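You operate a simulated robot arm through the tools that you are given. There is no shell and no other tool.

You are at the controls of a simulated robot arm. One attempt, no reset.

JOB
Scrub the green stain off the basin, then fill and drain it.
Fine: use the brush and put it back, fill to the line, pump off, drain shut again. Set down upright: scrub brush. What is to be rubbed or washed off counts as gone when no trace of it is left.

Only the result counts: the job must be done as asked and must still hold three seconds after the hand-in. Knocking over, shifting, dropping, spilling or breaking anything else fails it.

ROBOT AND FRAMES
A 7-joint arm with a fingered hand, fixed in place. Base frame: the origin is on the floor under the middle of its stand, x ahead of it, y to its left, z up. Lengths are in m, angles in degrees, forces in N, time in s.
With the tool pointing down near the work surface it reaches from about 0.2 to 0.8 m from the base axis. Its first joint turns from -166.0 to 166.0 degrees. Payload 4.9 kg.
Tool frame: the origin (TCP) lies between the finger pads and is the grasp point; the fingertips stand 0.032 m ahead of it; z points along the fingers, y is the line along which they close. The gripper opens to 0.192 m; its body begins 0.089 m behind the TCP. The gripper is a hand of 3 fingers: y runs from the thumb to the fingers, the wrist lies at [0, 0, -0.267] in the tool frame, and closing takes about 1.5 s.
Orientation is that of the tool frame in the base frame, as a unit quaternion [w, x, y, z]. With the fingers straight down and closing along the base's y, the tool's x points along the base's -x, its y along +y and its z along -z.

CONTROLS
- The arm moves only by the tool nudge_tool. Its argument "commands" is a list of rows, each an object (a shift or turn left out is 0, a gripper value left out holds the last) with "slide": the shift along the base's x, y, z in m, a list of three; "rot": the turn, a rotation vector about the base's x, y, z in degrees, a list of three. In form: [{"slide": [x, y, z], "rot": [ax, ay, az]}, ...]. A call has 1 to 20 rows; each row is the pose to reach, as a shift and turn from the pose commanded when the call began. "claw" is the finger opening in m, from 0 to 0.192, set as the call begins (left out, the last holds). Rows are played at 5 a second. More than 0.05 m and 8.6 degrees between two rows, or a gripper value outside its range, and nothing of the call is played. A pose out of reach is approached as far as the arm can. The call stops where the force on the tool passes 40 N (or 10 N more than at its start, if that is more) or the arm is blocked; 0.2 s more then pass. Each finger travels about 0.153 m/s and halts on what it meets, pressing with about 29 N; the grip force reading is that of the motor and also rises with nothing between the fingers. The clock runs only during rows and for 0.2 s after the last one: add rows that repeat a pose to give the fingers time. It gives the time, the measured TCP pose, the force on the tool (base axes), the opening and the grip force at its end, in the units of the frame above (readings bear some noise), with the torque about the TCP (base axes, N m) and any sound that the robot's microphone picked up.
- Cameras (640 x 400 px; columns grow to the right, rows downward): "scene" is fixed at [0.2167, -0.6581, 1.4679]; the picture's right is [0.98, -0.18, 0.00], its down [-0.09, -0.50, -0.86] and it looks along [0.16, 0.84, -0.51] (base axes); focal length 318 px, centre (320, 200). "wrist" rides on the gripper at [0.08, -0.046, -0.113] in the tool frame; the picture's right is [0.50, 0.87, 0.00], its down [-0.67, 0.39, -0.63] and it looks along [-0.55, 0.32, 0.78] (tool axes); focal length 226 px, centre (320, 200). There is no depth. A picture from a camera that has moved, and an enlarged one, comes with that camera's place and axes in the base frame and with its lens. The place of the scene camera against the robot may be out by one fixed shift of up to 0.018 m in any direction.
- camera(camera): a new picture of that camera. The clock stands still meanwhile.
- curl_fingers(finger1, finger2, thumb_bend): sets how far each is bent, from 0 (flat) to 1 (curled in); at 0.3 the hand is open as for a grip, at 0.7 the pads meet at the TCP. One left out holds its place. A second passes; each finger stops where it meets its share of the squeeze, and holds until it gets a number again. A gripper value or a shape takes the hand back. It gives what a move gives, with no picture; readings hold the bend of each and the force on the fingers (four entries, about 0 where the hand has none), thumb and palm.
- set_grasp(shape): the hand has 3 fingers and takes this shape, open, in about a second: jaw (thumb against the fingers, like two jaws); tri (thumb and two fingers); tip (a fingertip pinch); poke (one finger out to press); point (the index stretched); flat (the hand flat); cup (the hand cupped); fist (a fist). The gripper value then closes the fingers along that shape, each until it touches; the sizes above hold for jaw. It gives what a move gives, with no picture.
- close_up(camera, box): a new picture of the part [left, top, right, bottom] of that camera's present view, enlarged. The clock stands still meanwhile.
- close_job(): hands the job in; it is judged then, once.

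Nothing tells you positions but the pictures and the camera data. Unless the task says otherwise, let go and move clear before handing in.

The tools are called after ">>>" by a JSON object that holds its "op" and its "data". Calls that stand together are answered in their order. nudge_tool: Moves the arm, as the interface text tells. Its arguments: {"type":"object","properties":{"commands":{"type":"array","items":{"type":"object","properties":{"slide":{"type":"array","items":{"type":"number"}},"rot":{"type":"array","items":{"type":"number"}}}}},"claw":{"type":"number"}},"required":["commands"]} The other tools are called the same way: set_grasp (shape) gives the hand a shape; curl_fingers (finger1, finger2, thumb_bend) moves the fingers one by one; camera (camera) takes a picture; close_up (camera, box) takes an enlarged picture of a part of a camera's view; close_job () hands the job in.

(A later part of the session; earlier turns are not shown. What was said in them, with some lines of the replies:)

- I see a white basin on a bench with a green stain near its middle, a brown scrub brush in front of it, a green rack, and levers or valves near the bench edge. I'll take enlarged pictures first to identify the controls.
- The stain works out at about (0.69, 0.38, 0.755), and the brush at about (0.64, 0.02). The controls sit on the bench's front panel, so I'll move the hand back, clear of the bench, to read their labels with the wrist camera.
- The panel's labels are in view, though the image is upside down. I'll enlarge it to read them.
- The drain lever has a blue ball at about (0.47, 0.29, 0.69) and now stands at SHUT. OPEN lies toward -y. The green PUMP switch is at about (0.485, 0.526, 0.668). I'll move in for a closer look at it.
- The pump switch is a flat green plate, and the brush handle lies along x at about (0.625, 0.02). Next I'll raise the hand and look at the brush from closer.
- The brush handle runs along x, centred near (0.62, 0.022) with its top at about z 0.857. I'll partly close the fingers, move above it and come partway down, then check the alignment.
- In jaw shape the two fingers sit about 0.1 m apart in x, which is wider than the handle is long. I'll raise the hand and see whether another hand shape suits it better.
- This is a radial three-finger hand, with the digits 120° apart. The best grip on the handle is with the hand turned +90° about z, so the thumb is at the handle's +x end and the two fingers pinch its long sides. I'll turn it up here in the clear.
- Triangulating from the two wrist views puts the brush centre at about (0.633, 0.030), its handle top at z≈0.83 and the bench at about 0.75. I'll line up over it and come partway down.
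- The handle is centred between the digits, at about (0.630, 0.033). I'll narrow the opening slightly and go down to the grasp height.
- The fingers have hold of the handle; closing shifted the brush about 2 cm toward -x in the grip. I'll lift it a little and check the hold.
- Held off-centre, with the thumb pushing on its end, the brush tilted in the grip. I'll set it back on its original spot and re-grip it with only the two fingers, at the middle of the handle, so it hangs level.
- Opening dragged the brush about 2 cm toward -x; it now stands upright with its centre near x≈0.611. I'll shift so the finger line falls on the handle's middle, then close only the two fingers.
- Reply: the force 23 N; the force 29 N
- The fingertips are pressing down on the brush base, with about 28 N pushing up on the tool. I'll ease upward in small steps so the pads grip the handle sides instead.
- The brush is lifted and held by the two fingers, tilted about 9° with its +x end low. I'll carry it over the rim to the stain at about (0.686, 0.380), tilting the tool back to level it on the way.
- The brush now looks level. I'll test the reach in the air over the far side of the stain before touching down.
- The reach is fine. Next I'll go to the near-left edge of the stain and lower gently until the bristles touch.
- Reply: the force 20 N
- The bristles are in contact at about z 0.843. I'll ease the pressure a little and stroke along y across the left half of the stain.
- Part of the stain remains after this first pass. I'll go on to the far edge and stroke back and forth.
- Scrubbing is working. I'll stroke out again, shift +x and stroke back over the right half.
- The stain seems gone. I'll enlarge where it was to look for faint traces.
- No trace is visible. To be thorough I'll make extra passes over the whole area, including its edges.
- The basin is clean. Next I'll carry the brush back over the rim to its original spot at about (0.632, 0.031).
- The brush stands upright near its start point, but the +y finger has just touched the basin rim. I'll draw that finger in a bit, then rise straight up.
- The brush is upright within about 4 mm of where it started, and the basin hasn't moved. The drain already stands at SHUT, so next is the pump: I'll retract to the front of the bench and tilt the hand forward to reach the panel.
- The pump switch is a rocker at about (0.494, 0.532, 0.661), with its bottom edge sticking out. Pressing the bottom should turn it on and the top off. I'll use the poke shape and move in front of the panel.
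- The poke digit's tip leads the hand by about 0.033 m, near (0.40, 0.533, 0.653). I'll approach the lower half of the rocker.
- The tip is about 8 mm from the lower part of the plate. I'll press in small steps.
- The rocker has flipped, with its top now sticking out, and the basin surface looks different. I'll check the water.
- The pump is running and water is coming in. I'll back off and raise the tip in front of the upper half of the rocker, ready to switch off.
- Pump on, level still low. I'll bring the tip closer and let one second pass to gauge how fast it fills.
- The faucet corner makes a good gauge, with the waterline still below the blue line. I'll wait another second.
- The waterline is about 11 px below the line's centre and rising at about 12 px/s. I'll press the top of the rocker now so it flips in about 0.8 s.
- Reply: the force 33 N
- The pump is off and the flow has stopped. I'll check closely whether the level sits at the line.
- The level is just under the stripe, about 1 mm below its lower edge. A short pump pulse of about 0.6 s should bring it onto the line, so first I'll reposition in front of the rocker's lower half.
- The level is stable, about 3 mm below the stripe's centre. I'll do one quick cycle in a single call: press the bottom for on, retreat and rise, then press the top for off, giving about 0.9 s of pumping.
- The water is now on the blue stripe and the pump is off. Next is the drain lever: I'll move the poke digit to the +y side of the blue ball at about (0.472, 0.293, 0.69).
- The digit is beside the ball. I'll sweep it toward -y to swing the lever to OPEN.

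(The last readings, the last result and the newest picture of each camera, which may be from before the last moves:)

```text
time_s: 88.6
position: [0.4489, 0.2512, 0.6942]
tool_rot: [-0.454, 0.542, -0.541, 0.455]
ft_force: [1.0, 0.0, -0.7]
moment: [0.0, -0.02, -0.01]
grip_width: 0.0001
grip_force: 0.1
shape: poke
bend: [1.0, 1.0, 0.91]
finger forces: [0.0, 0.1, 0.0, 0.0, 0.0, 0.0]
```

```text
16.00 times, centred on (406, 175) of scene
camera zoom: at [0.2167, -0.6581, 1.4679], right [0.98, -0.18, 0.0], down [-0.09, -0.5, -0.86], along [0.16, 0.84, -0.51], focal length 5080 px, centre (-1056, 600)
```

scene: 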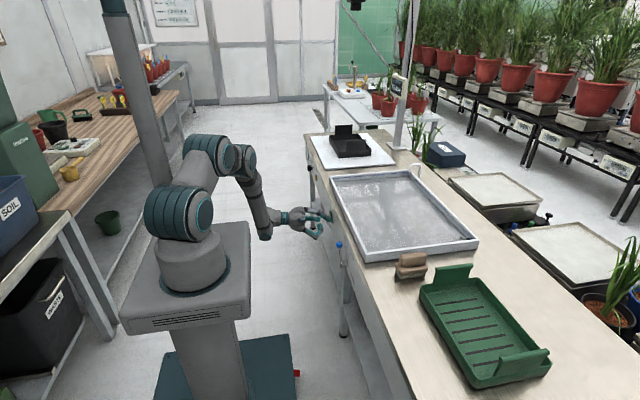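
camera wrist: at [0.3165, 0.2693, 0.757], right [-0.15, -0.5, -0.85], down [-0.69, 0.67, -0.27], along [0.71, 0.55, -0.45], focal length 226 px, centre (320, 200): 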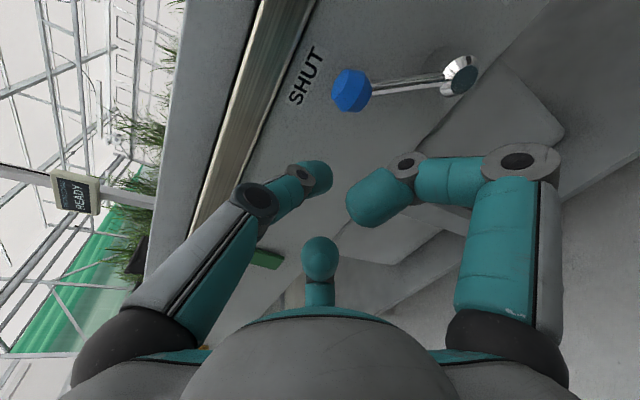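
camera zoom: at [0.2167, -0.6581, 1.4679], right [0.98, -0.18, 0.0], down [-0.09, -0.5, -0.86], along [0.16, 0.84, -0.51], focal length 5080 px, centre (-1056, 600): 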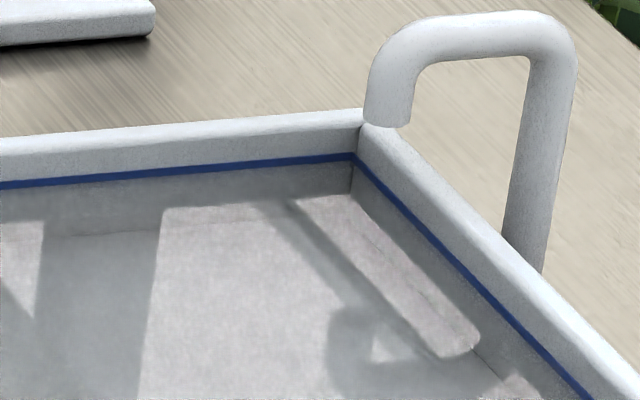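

The lever has swung over and the water has begun to fall. I'll push slightly further to make sure it is fully at OPEN.

>>> {"op": "nudge_tool", "data": {"commands": [{"slide": [0, -0.006, -0.001]}, {"slide": [0, -0.012, -0.002]}]}}

>>> {"op": "close_up", "data": {"camera": "scene", "box": [290, 220, 370, 280]}}

>>> {"op": "close_up", "data": {"camera": "wrist", "box": [230, 50, 490, 250]}}

>>> {"op": "close_up", "data": {"camera": "scene", "box": [396, 168, 416, 182]}}

```text
time_s: 89.2
position: [0.4496, 0.2384, 0.6917]
tool_rot: [0.454, -0.542, 0.542, -0.454]
ft_force: [-1.1, 0.0, 0.2]
moment: [-0.01, 0.0, -0.03]
grip_width: 0.0
grip_force: 0.2
shape: poke
bend: [1.0, 1.0, 0.91]
finger forces: [0.0, 0.0, 0.0, 0.1, 0.0, 0.0]
```

```text
6.67 times, centred on (330, 250) of scene
camera zoom: at [0.2167, -0.6581, 1.4679], right [0.98, -0.18, 0.0], down [-0.09, -0.5, -0.86], along [0.16, 0.84, -0.51], focal length 2117 px, centre (253, -133)
```

zoom: 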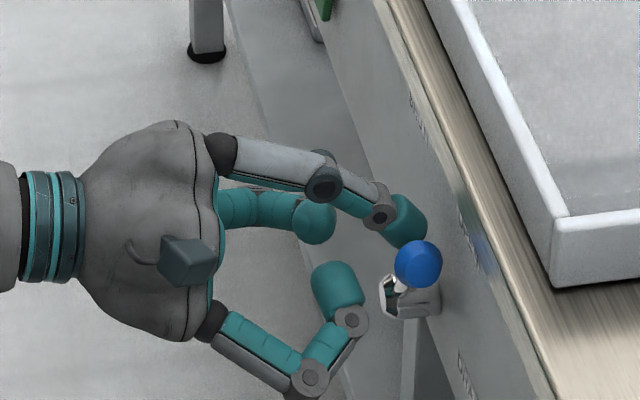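

```text
2.00 times, centred on (360, 150) of wrist
camera zoom: at [0.3463, 0.1588, 0.7561], right [-0.15, -0.5, -0.85], down [-0.69, 0.67, -0.27], along [0.71, 0.55, -0.45], focal length 452 px, centre (240, 300)
```

zoom: 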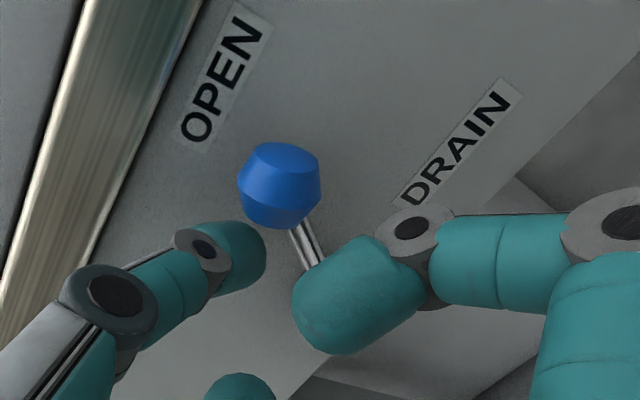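

```text
16.00 times, centred on (406, 175) of scene
camera zoom: at [0.2167, -0.6581, 1.4679], right [0.98, -0.18, 0.0], down [-0.09, -0.5, -0.86], along [0.16, 0.84, -0.51], focal length 5080 px, centre (-1056, 600)
```

zoom: 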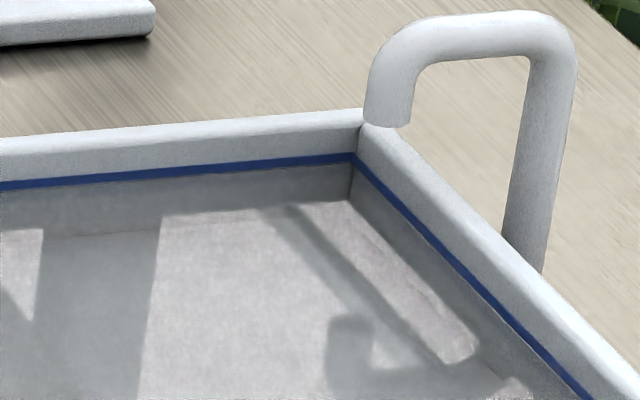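

The lever stands symmetrically on the OPEN side and water is draining. Meanwhile I'll move the digit around to the -y side of the ball, ready to shut it.

>>> {"op": "nudge_tool", "data": {"commands": [{"slide": [-0.025, 0.005, 0]}, {"slide": [-0.045, 0, 0]}, {"slide": [-0.045, -0.04, 0.001]}, {"slide": [-0.045, -0.076, 0.002]}, {"slide": [-0.02, -0.076, 0.002]}, {"slide": [-0.001, -0.076, 0.002]}, {"slide": [-0.001, -0.076, 0.002]}]}}

>>> {"op": "close_up", "data": {"camera": "scene", "box": [320, 150, 490, 270]}}

>>> {"op": "close_up", "data": {"camera": "wrist", "box": [230, 50, 490, 250]}}

>>> {"op": "close_up", "data": {"camera": "scene", "box": [396, 168, 416, 182]}}

```text
time_s: 90.8
position: [0.4478, 0.1634, 0.6913]
tool_rot: [-0.453, 0.543, -0.541, 0.454]
ft_force: [-1.1, 0.0, -0.7]
moment: [0.0, -0.01, 0.01]
grip_width: 0.0
grip_force: 0.0
shape: poke
bend: [1.0, 1.0, 0.91]
finger forces: [0.1, 0.0, 0.0, 0.0, 0.1, 0.0]
```

```text
3.33 times, centred on (405, 210) of scene
camera zoom: at [0.2167, -0.6581, 1.4679], right [0.98, -0.18, 0.0], down [-0.09, -0.5, -0.86], along [0.16, 0.84, -0.51], focal length 1058 px, centre (37, 167)
```

zoom: 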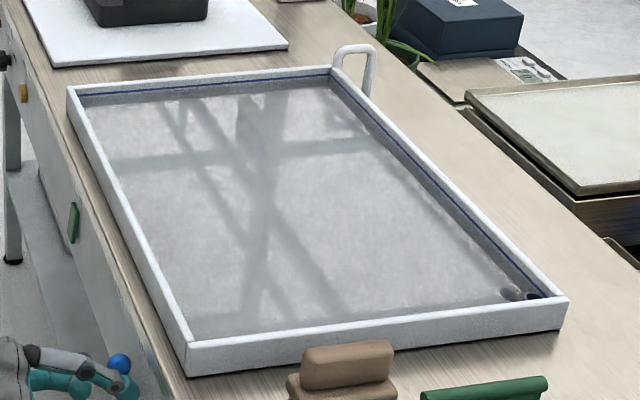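

```text
2.00 times, centred on (360, 150) of wrist
camera zoom: at [0.345, 0.0842, 0.7564], right [-0.15, -0.5, -0.85], down [-0.69, 0.67, -0.27], along [0.71, 0.55, -0.45], focal length 452 px, centre (240, 300)
```

zoom: 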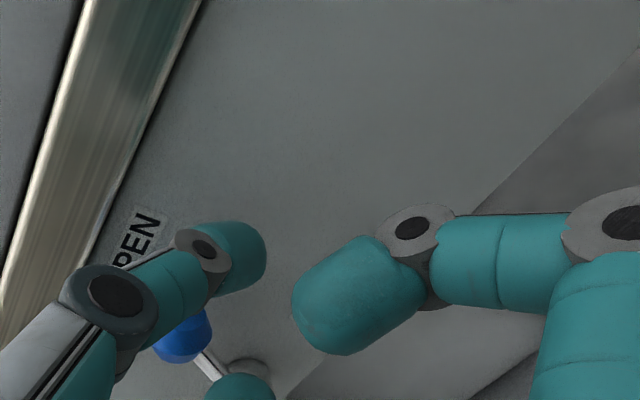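

```text
16.00 times, centred on (406, 175) of scene
camera zoom: at [0.2167, -0.6581, 1.4679], right [0.98, -0.18, 0.0], down [-0.09, -0.5, -0.86], along [0.16, 0.84, -0.51], focal length 5080 px, centre (-1056, 600)
```

zoom: 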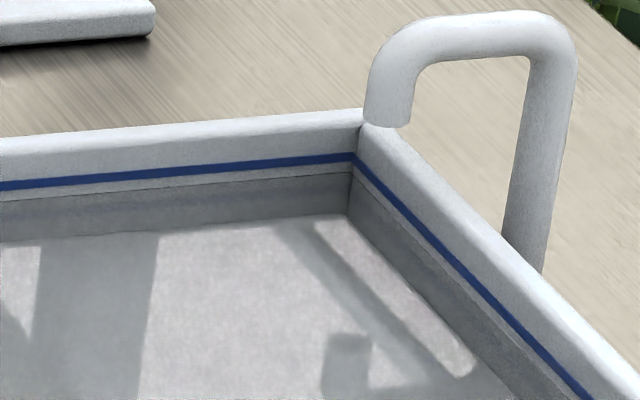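

It is draining steadily. I'll hold still and let time pass.

>>> {"op": "nudge_tool", "data": {"commands": [{"slide": [0, 0, 0]}, {"slide": [0, 0, 0]}, {"slide": [0, 0, 0]}, {"slide": [0, 0, 0]}, {"slide": [0, 0, 0]}, {"slide": [0, 0, 0]}, {"slide": [0, 0, 0]}, {"slide": [0, 0, 0]}, {"slide": [0, 0, 0]}, {"slide": [0, 0, 0]}, {"slide": [0, 0, 0]}, {"slide": [0, 0, 0]}, {"slide": [0, 0, 0]}, {"slide": [0, 0, 0]}, {"slide": [0, 0, 0]}, {"slide": [0, 0, 0]}, {"slide": [0, 0, 0]}, {"slide": [0, 0, 0]}, {"slide": [0, 0, 0]}, {"slide": [0, 0, 0]}]}}

>>> {"op": "nudge_tool", "data": {"commands": [{"slide": [0, 0, 0]}, {"slide": [0, 0, 0]}, {"slide": [0, 0, 0]}, {"slide": [0, 0, 0]}, {"slide": [0, 0, 0]}, {"slide": [0, 0, 0]}, {"slide": [0, 0, 0]}, {"slide": [0, 0, 0]}, {"slide": [0, 0, 0]}, {"slide": [0, 0, 0]}, {"slide": [0, 0, 0]}, {"slide": [0, 0, 0]}, {"slide": [0, 0, 0]}, {"slide": [0, 0, 0]}, {"slide": [0, 0, 0]}, {"slide": [0, 0, 0]}, {"slide": [0, 0, 0]}, {"slide": [0, 0, 0]}, {"slide": [0, 0, 0]}, {"slide": [0, 0, 0]}]}}

>>> {"op": "close_up", "data": {"camera": "scene", "box": [320, 150, 490, 270]}}

>>> {"op": "close_up", "data": {"camera": "scene", "box": [396, 168, 416, 182]}}

```text
time_s: 95.0
position: [0.4491, 0.1642, 0.6933]
tool_rot: [-0.454, 0.542, -0.542, 0.455]
ft_force: [0.6, -0.8, 0.6]
moment: [-0.05, 0.01, -0.02]
grip_width: 0.0003
grip_force: 0.0
shape: poke
bend: [1.0, 1.0, 0.91]
finger forces: [0.1, 0.0, 0.0, 0.0, 0.0, 0.0]
```

```text
time_s: 99.2
position: [0.4494, 0.1639, 0.6929]
tool_rot: [0.455, -0.541, 0.542, -0.454]
ft_force: [0.1, -0.3, 0.3]
moment: [-0.03, -0.04, -0.01]
grip_width: 0.0001
grip_force: 0.0
shape: poke
bend: [1.0, 1.0, 0.91]
finger forces: [0.0, 0.0, 0.0, 0.0, 0.0, 0.1]
```

```text
3.33 times, centred on (405, 210) of scene
camera zoom: at [0.2167, -0.6581, 1.4679], right [0.98, -0.18, 0.0], down [-0.09, -0.5, -0.86], along [0.16, 0.84, -0.51], focal length 1058 px, centre (37, 167)
```

zoom: 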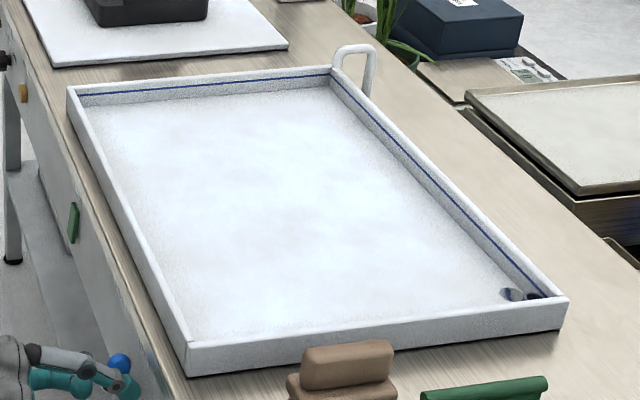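

```text
16.00 times, centred on (406, 175) of scene
camera zoom: at [0.2167, -0.6581, 1.4679], right [0.98, -0.18, 0.0], down [-0.09, -0.5, -0.86], along [0.16, 0.84, -0.51], focal length 5080 px, centre (-1056, 600)
```

zoom: 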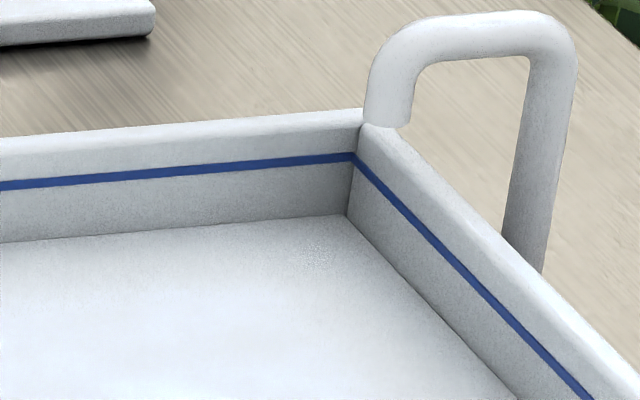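

The basin is empty and clean. I'll allow a little more drain time within the sweep, then push the lever back toward +y to SHUT.

>>> {"op": "nudge_tool", "data": {"commands": [{"slide": [0, 0, 0]}, {"slide": [0, 0, 0]}, {"slide": [0, 0, 0]}, {"slide": [0, 0, 0]}, {"slide": [0, 0, 0]}, {"slide": [0, 0, 0]}, {"slide": [0, 0, 0]}, {"slide": [0, 0, 0]}, {"slide": [0, 0, 0]}, {"slide": [0, 0.012, 0]}, {"slide": [0, 0.024, 0.001]}, {"slide": [0, 0.036, 0.003]}, {"slide": [0, 0.048, 0.005]}, {"slide": [0, 0.06, 0.006]}, {"slide": [0, 0.072, 0.005]}, {"slide": [0, 0.084, 0.003]}, {"slide": [0, 0.096, 0.001]}, {"slide": [0, 0.1, 0]}]}}

>>> {"op": "close_up", "data": {"camera": "scene", "box": [290, 220, 370, 280]}}

>>> {"op": "close_up", "data": {"camera": "wrist", "box": [230, 50, 490, 350]}}

```text
time_s: 103.0
position: [0.45, 0.264, 0.6952]
tool_rot: [0.455, -0.541, 0.542, -0.455]
ft_force: [0.4, -0.1, -0.6]
moment: [-0.01, 0.0, 0.02]
grip_width: 0.0001
grip_force: 0.1
shape: poke
bend: [1.0, 1.0, 0.91]
finger forces: [0.0, 0.0, 0.1, 0.1, 0.0, 0.0]
```

```text
6.67 times, centred on (330, 250) of scene
camera zoom: at [0.2167, -0.6581, 1.4679], right [0.98, -0.18, 0.0], down [-0.09, -0.5, -0.86], along [0.16, 0.84, -0.51], focal length 2117 px, centre (253, -133)
```

zoom: 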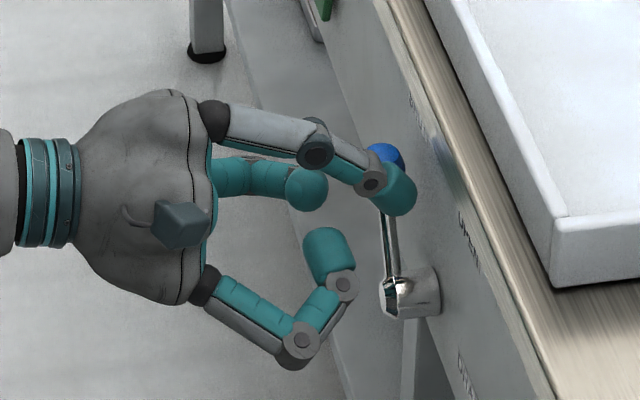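

```text
1.33 times, centred on (360, 200) of wrist
camera zoom: at [0.347, 0.1847, 0.7586], right [-0.15, -0.5, -0.85], down [-0.69, 0.67, -0.27], along [0.71, 0.55, -0.45], focal length 301 px, centre (267, 200)
```

zoom: 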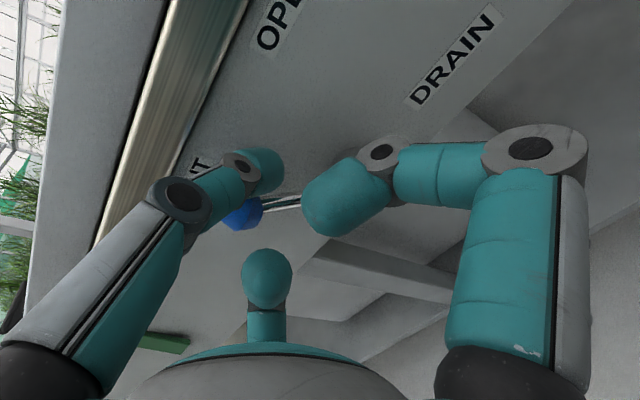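

>>> {"op": "nudge_tool", "data": {"commands": [{"slide": [0, 0.005, 0]}, {"slide": [0, 0.009, 0]}]}}

>>> {"op": "nudge_tool", "data": {"commands": [{"slide": [0, -0.012, 0]}, {"slide": [-0.03, -0.015, 0]}, {"slide": [-0.06, -0.03, 0]}, {"slide": [-0.08, -0.06, 0.01]}, {"slide": [-0.09, -0.09, 0.03]}]}}

>>> {"op": "close_up", "data": {"camera": "scene", "box": [325, 235, 355, 275]}}

>>> {"op": "camera", "data": {"camera": "wrist"}}

>>> {"op": "camera", "data": {"camera": "scene"}}

```text
time_s: 103.6
position: [0.4488, 0.2726, 0.6931]
tool_rot: [0.454, -0.541, 0.542, -0.455]
ft_force: [1.7, -7.3, 1.6]
moment: [0.01, -0.09, -0.2]
grip_width: 0.0001
grip_force: 0.1
shape: poke
bend: [1.0, 1.0, 0.91]
finger forces: [0.1, 0.0, 0.0, 0.0, 6.6, 0.0]
```

```text
time_s: 104.5
position: [0.4546, 0.226, 0.7218]
tool_rot: [0.474, -0.452, 0.586, -0.476]
ft_force: [-0.1, -0.3, 0.3]
moment: [0.06, 0.0, -0.03]
grip_width: 0.0
grip_force: 0.1
shape: poke
bend: [1.0, 1.0, 0.91]
finger forces: [0.0, 0.1, 0.1, 0.0, 0.0, 0.1]
stopped in row 4: the arm was blocked; the commanded pose is now the measured one
```

```text
10.00 times, centred on (340, 255) of scene
camera zoom: at [0.2167, -0.6581, 1.4679], right [0.98, -0.18, 0.0], down [-0.09, -0.5, -0.86], along [0.16, 0.84, -0.51], focal length 3175 px, centre (120, -350)
```

zoom: 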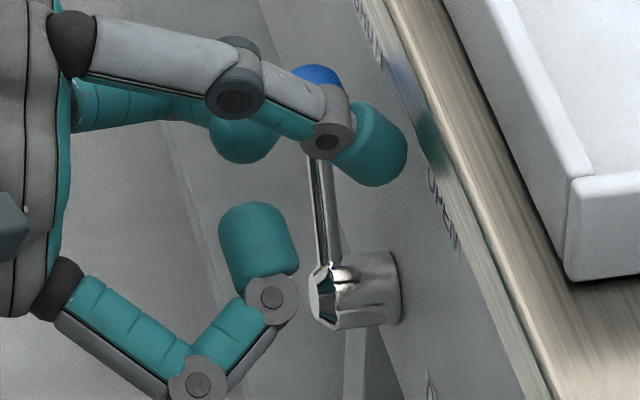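

```text
taken
camera wrist: at [0.3355, 0.1564, 0.7671], right [-0.14, -0.37, -0.92], down [-0.56, 0.79, -0.24], along [0.82, 0.48, -0.32], focal length 226 px, centre (320, 200)
```

wrist: 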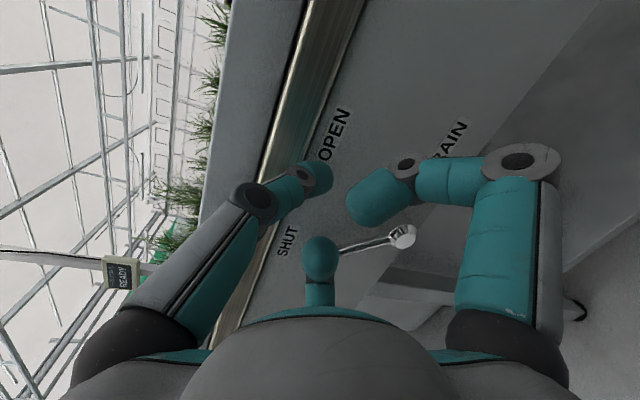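

```text
taken
```

scene: 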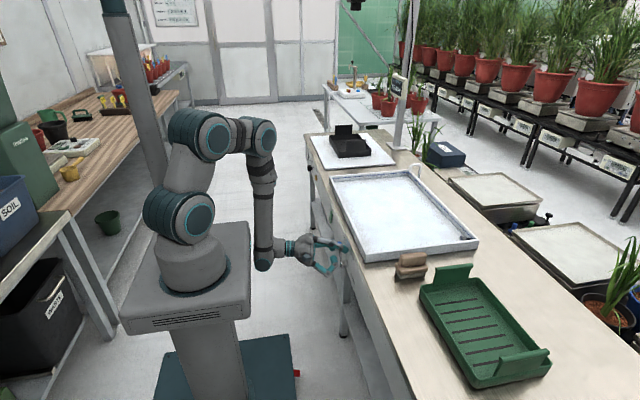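

The lever pressed firmly against its SHUT stop, but on backing away the arm was blocked, probably by its own stand. I'll withdraw by tilting the hand back down while easing away from the panel.

>>> {"op": "nudge_tool", "data": {"commands": [{"slide": [-0.01, 0, 0], "rot": [0, 4, 0]}, {"slide": [-0.02, 0, 0.003], "rot": [0, 9, 0]}, {"slide": [-0.03, 0, 0.01], "rot": [0, 15, 0]}]}}

>>> {"op": "camera", "data": {"camera": "scene"}}

>>> {"op": "close_up", "data": {"camera": "scene", "box": [220, 200, 380, 300]}}

```text
time_s: 105.5
position: [0.4497, 0.2405, 0.7448]
tool_rot: [0.412, -0.488, 0.65, -0.412]
ft_force: [0.0, -0.3, 0.2]
moment: [0.06, 0.01, 0.02]
grip_width: 0.0
grip_force: 0.0
shape: poke
bend: [1.0, 1.0, 0.91]
finger forces: [0.0, 0.0, 0.1, 0.0, 0.0, 0.0]
stopped in row 3: the arm was blocked; the commanded pose is now the measured one
```

```text
taken
```

scene: 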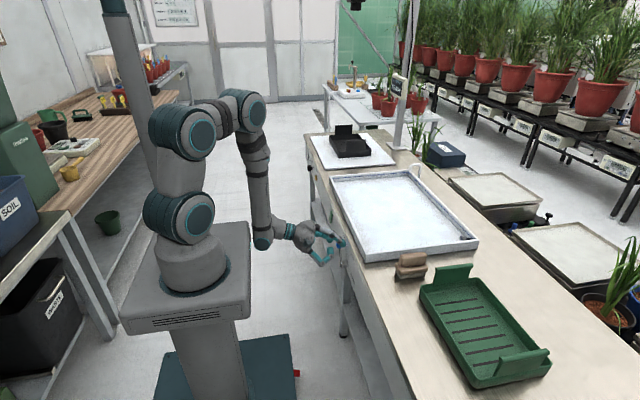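

```text
4.00 times, centred on (300, 250) of scene
camera zoom: at [0.2167, -0.6581, 1.4679], right [0.98, -0.18, 0.0], down [-0.09, -0.5, -0.86], along [0.16, 0.84, -0.51], focal length 1270 px, centre (400, 0)
```

zoom: 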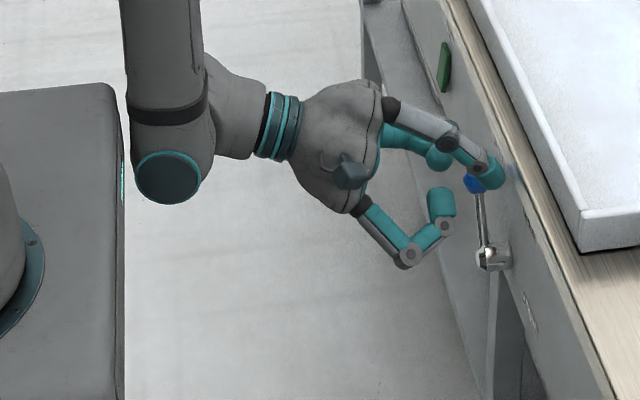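

The arm has little room to move straight back here. The earlier route at larger y was free, so I'll go that way: slide toward +y above the ball while tilting the hand down a bit.

>>> {"op": "nudge_tool", "data": {"commands": [{"slide": [-0.002, 0.015, 0.002], "rot": [0, 2, 0]}, {"slide": [-0.004, 0.03, 0.004], "rot": [0, 4, 0]}, {"slide": [-0.006, 0.045, 0.004], "rot": [0, 6, 0]}]}}

>>> {"op": "close_up", "data": {"camera": "scene", "box": [220, 200, 380, 300]}}

>>> {"op": "camera", "data": {"camera": "wrist"}}

```text
time_s: 106.3
position: [0.4406, 0.2851, 0.7467]
tool_rot: [0.377, -0.51, 0.67, -0.386]
ft_force: [0.3, 0.5, -0.7]
moment: [0.0, -0.03, -0.01]
grip_width: 0.0001
grip_force: 0.0
shape: poke
bend: [1.0, 1.0, 0.91]
finger forces: [0.0, 0.0, 0.1, 0.0, 0.0, 0.1]
```

```text
4.00 times, centred on (300, 250) of scene
camera zoom: at [0.2167, -0.6581, 1.4679], right [0.98, -0.18, 0.0], down [-0.09, -0.5, -0.86], along [0.16, 0.84, -0.51], focal length 1270 px, centre (400, 0)
```

zoom: 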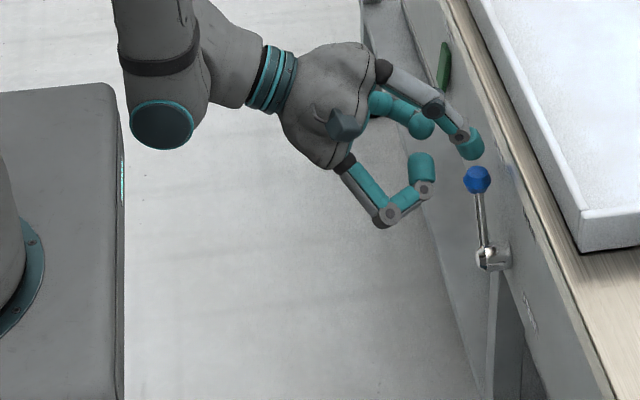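

```text
taken
camera wrist: at [0.3413, 0.214, 0.8272], right [-0.44, -0.33, -0.84], down [-0.59, 0.81, -0.01], along [0.68, 0.49, -0.55], focal length 226 px, centre (320, 200)
```

wrist: 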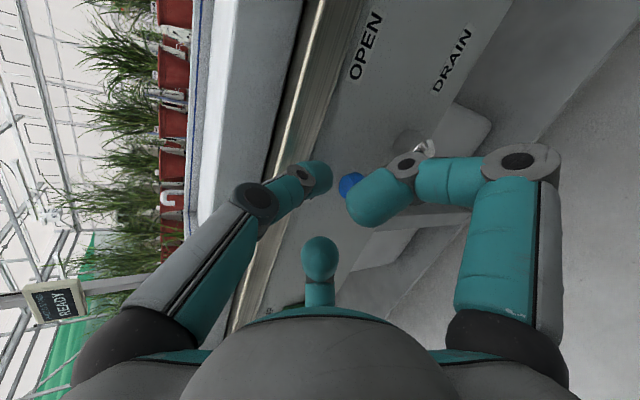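

The ball is back exactly where it was at the start, on SHUT. I'll continue withdrawing away from the panel and upward.

>>> {"op": "nudge_tool", "data": {"commands": [{"slide": [-0.012, 0.015, 0.005], "rot": [0, 3, 0]}, {"slide": [-0.024, 0.03, 0.015], "rot": [0, 6, 0]}, {"slide": [-0.036, 0.045, 0.03], "rot": [0, 9, 0]}, {"slide": [-0.048, 0.055, 0.05], "rot": [0, 12, 0]}]}}

>>> {"op": "close_up", "data": {"camera": "scene", "box": [290, 220, 370, 280]}}

>>> {"op": "camera", "data": {"camera": "scene"}}

```text
time_s: 107.3
position: [0.3929, 0.3414, 0.8006]
tool_rot: [0.303, -0.548, 0.706, -0.331]
ft_force: [-0.3, -0.1, 0.6]
moment: [-0.03, -0.02, 0.02]
grip_width: 0.0
grip_force: 0.0
shape: poke
bend: [1.0, 1.0, 0.91]
finger forces: [0.0, 0.0, 0.0, 0.1, 0.0, 0.0]
```

```text
6.67 times, centred on (330, 250) of scene
camera zoom: at [0.2167, -0.6581, 1.4679], right [0.98, -0.18, 0.0], down [-0.09, -0.5, -0.86], along [0.16, 0.84, -0.51], focal length 2117 px, centre (253, -133)
```

zoom: 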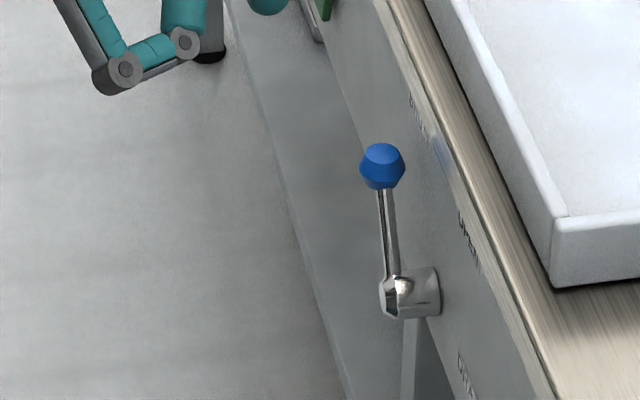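

```text
taken
```

scene: 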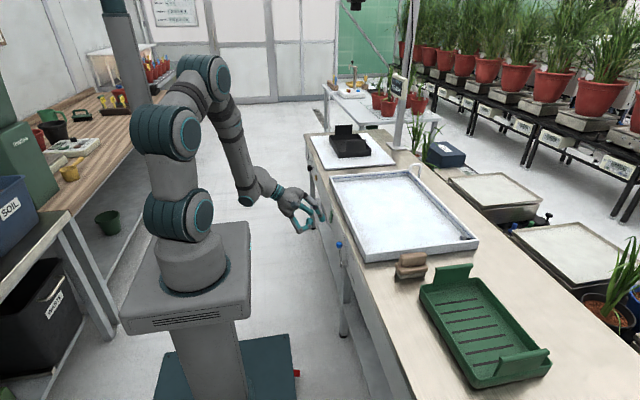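

The lever is fully at SHUT. I'll raise the hand well clear and do a final check of everything.

>>> {"op": "nudge_tool", "data": {"commands": [{"slide": [-0.015, 0, 0.03], "rot": [0, 3, 0]}, {"slide": [-0.03, 0, 0.065], "rot": [0, 6, 0]}, {"slide": [-0.04, 0, 0.1], "rot": [0, 9, 0]}, {"slide": [-0.045, 0, 0.135], "rot": [0, 12, 0]}, {"slide": [-0.05, 0, 0.17], "rot": [0, 15, 0]}, {"slide": [-0.05, 0, 0.2], "rot": [0, 18, 0]}]}}

>>> {"op": "close_up", "data": {"camera": "scene", "box": [318, 200, 348, 225]}}

>>> {"op": "close_up", "data": {"camera": "scene", "box": [320, 150, 490, 270]}}

>>> {"op": "close_up", "data": {"camera": "scene", "box": [380, 240, 440, 290]}}

>>> {"op": "close_up", "data": {"camera": "scene", "box": [362, 192, 412, 232]}}

>>> {"op": "close_up", "data": {"camera": "scene", "box": [450, 222, 480, 245]}}

```text
time_s: 108.7
position: [0.3419, 0.3404, 0.9964]
tool_rot: [0.19, -0.592, 0.745, -0.241]
ft_force: [-0.6, -0.5, -0.4]
moment: [0.0, -0.01, 0.04]
grip_width: 0.0
grip_force: 0.2
shape: poke
bend: [1.0, 1.0, 0.91]
finger forces: [0.0, 0.0, 0.0, 0.0, 0.0, 0.0]
```

```text
16.00 times, centred on (333, 212) of scene
camera zoom: at [0.2167, -0.6581, 1.4679], right [0.98, -0.18, 0.0], down [-0.09, -0.5, -0.86], along [0.16, 0.84, -0.51], focal length 5080 px, centre (112, 0)
```

zoom: 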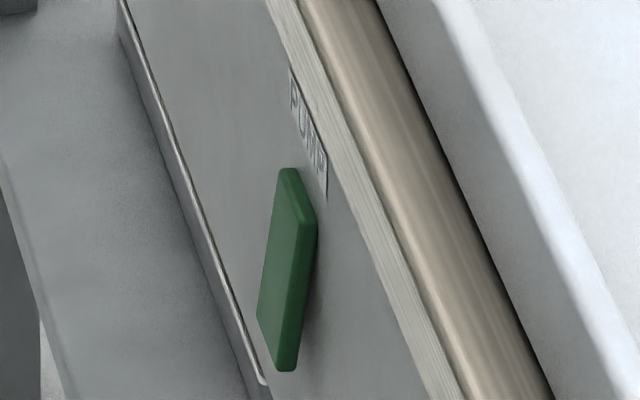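

```text
3.33 times, centred on (405, 210) of scene
camera zoom: at [0.2167, -0.6581, 1.4679], right [0.98, -0.18, 0.0], down [-0.09, -0.5, -0.86], along [0.16, 0.84, -0.51], focal length 1058 px, centre (37, 167)
```

zoom: 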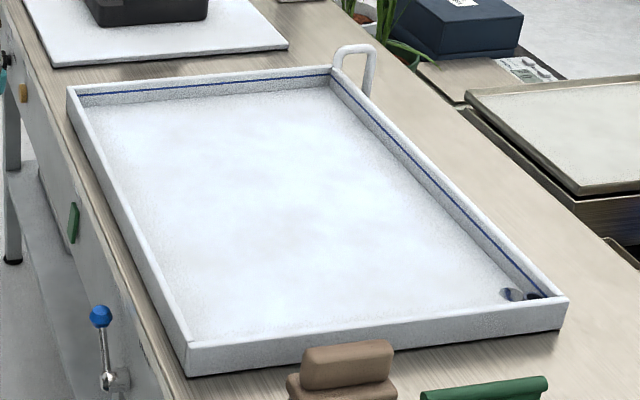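

```text
8.00 times, centred on (410, 265) of scene
camera zoom: at [0.2167, -0.6581, 1.4679], right [0.98, -0.18, 0.0], down [-0.09, -0.5, -0.86], along [0.16, 0.84, -0.51], focal length 2540 px, centre (-400, -320)
```

zoom: 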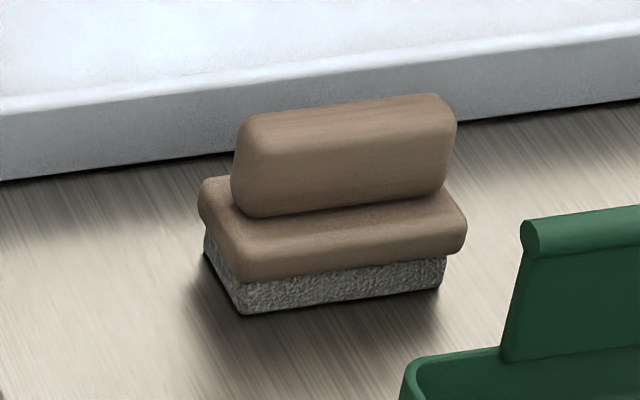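

```text
10.00 times, centred on (387, 212) of scene
camera zoom: at [0.2167, -0.6581, 1.4679], right [0.98, -0.18, 0.0], down [-0.09, -0.5, -0.86], along [0.16, 0.84, -0.51], focal length 3175 px, centre (-350, 80)
```

zoom: 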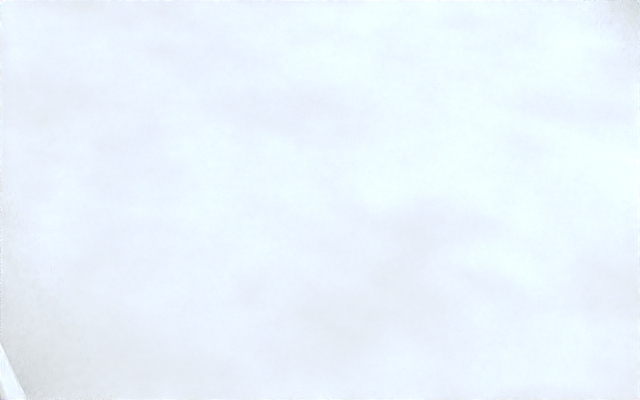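

```text
16.00 times, centred on (465, 234) of scene
camera zoom: at [0.2167, -0.6581, 1.4679], right [0.98, -0.18, 0.0], down [-0.09, -0.5, -0.86], along [0.16, 0.84, -0.51], focal length 5080 px, centre (-2000, -336)
```

zoom: 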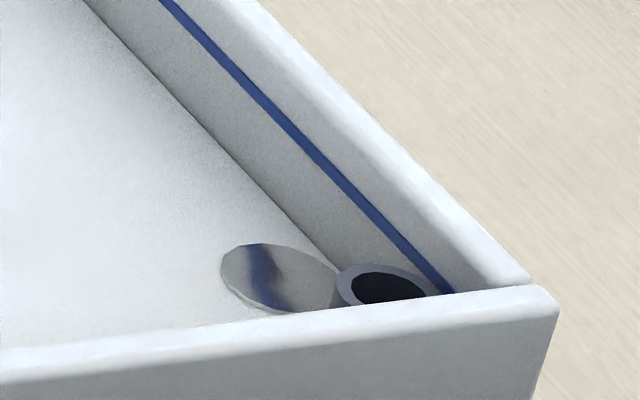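

Everything checks out: no trace of the stain, the basin empty, the pump rocker back at off and the drain lever at SHUT. The brush stands upright about 4 mm from its starting place and the hand is clear. I'm handing the job in.

>>> {"op": "close_job", "data": {}}

```text
The job is handed in.
```

I've handed the job in. The green stain is gone, and the basin was filled to the line and drained. I don't have the judge's result.

- **Stain:** I scrubbed it with several passes of the brush, and no trace shows in enlarged pictures of the spot.
- **Fill:** The first fill stopped about 3 mm short of the middle of the blue line. A second short run of the pump brought the water onto the line.
- **Pump:** It is switched off, with the rocker back as it was at the start.
- **Drain:** I opened it until no water was visible, then pushed the lever back against its SHUT stop.
- **Brush:** It is upright, about 4 mm from where it first stood.

Two small mishaps, neither of which moved anything that I could see. While I was letting go of the brush, one finger pressed lightly on the basin rim (about 4 N). Later the arm was blocked while backing away from the drain lever, so I withdrew by another route.
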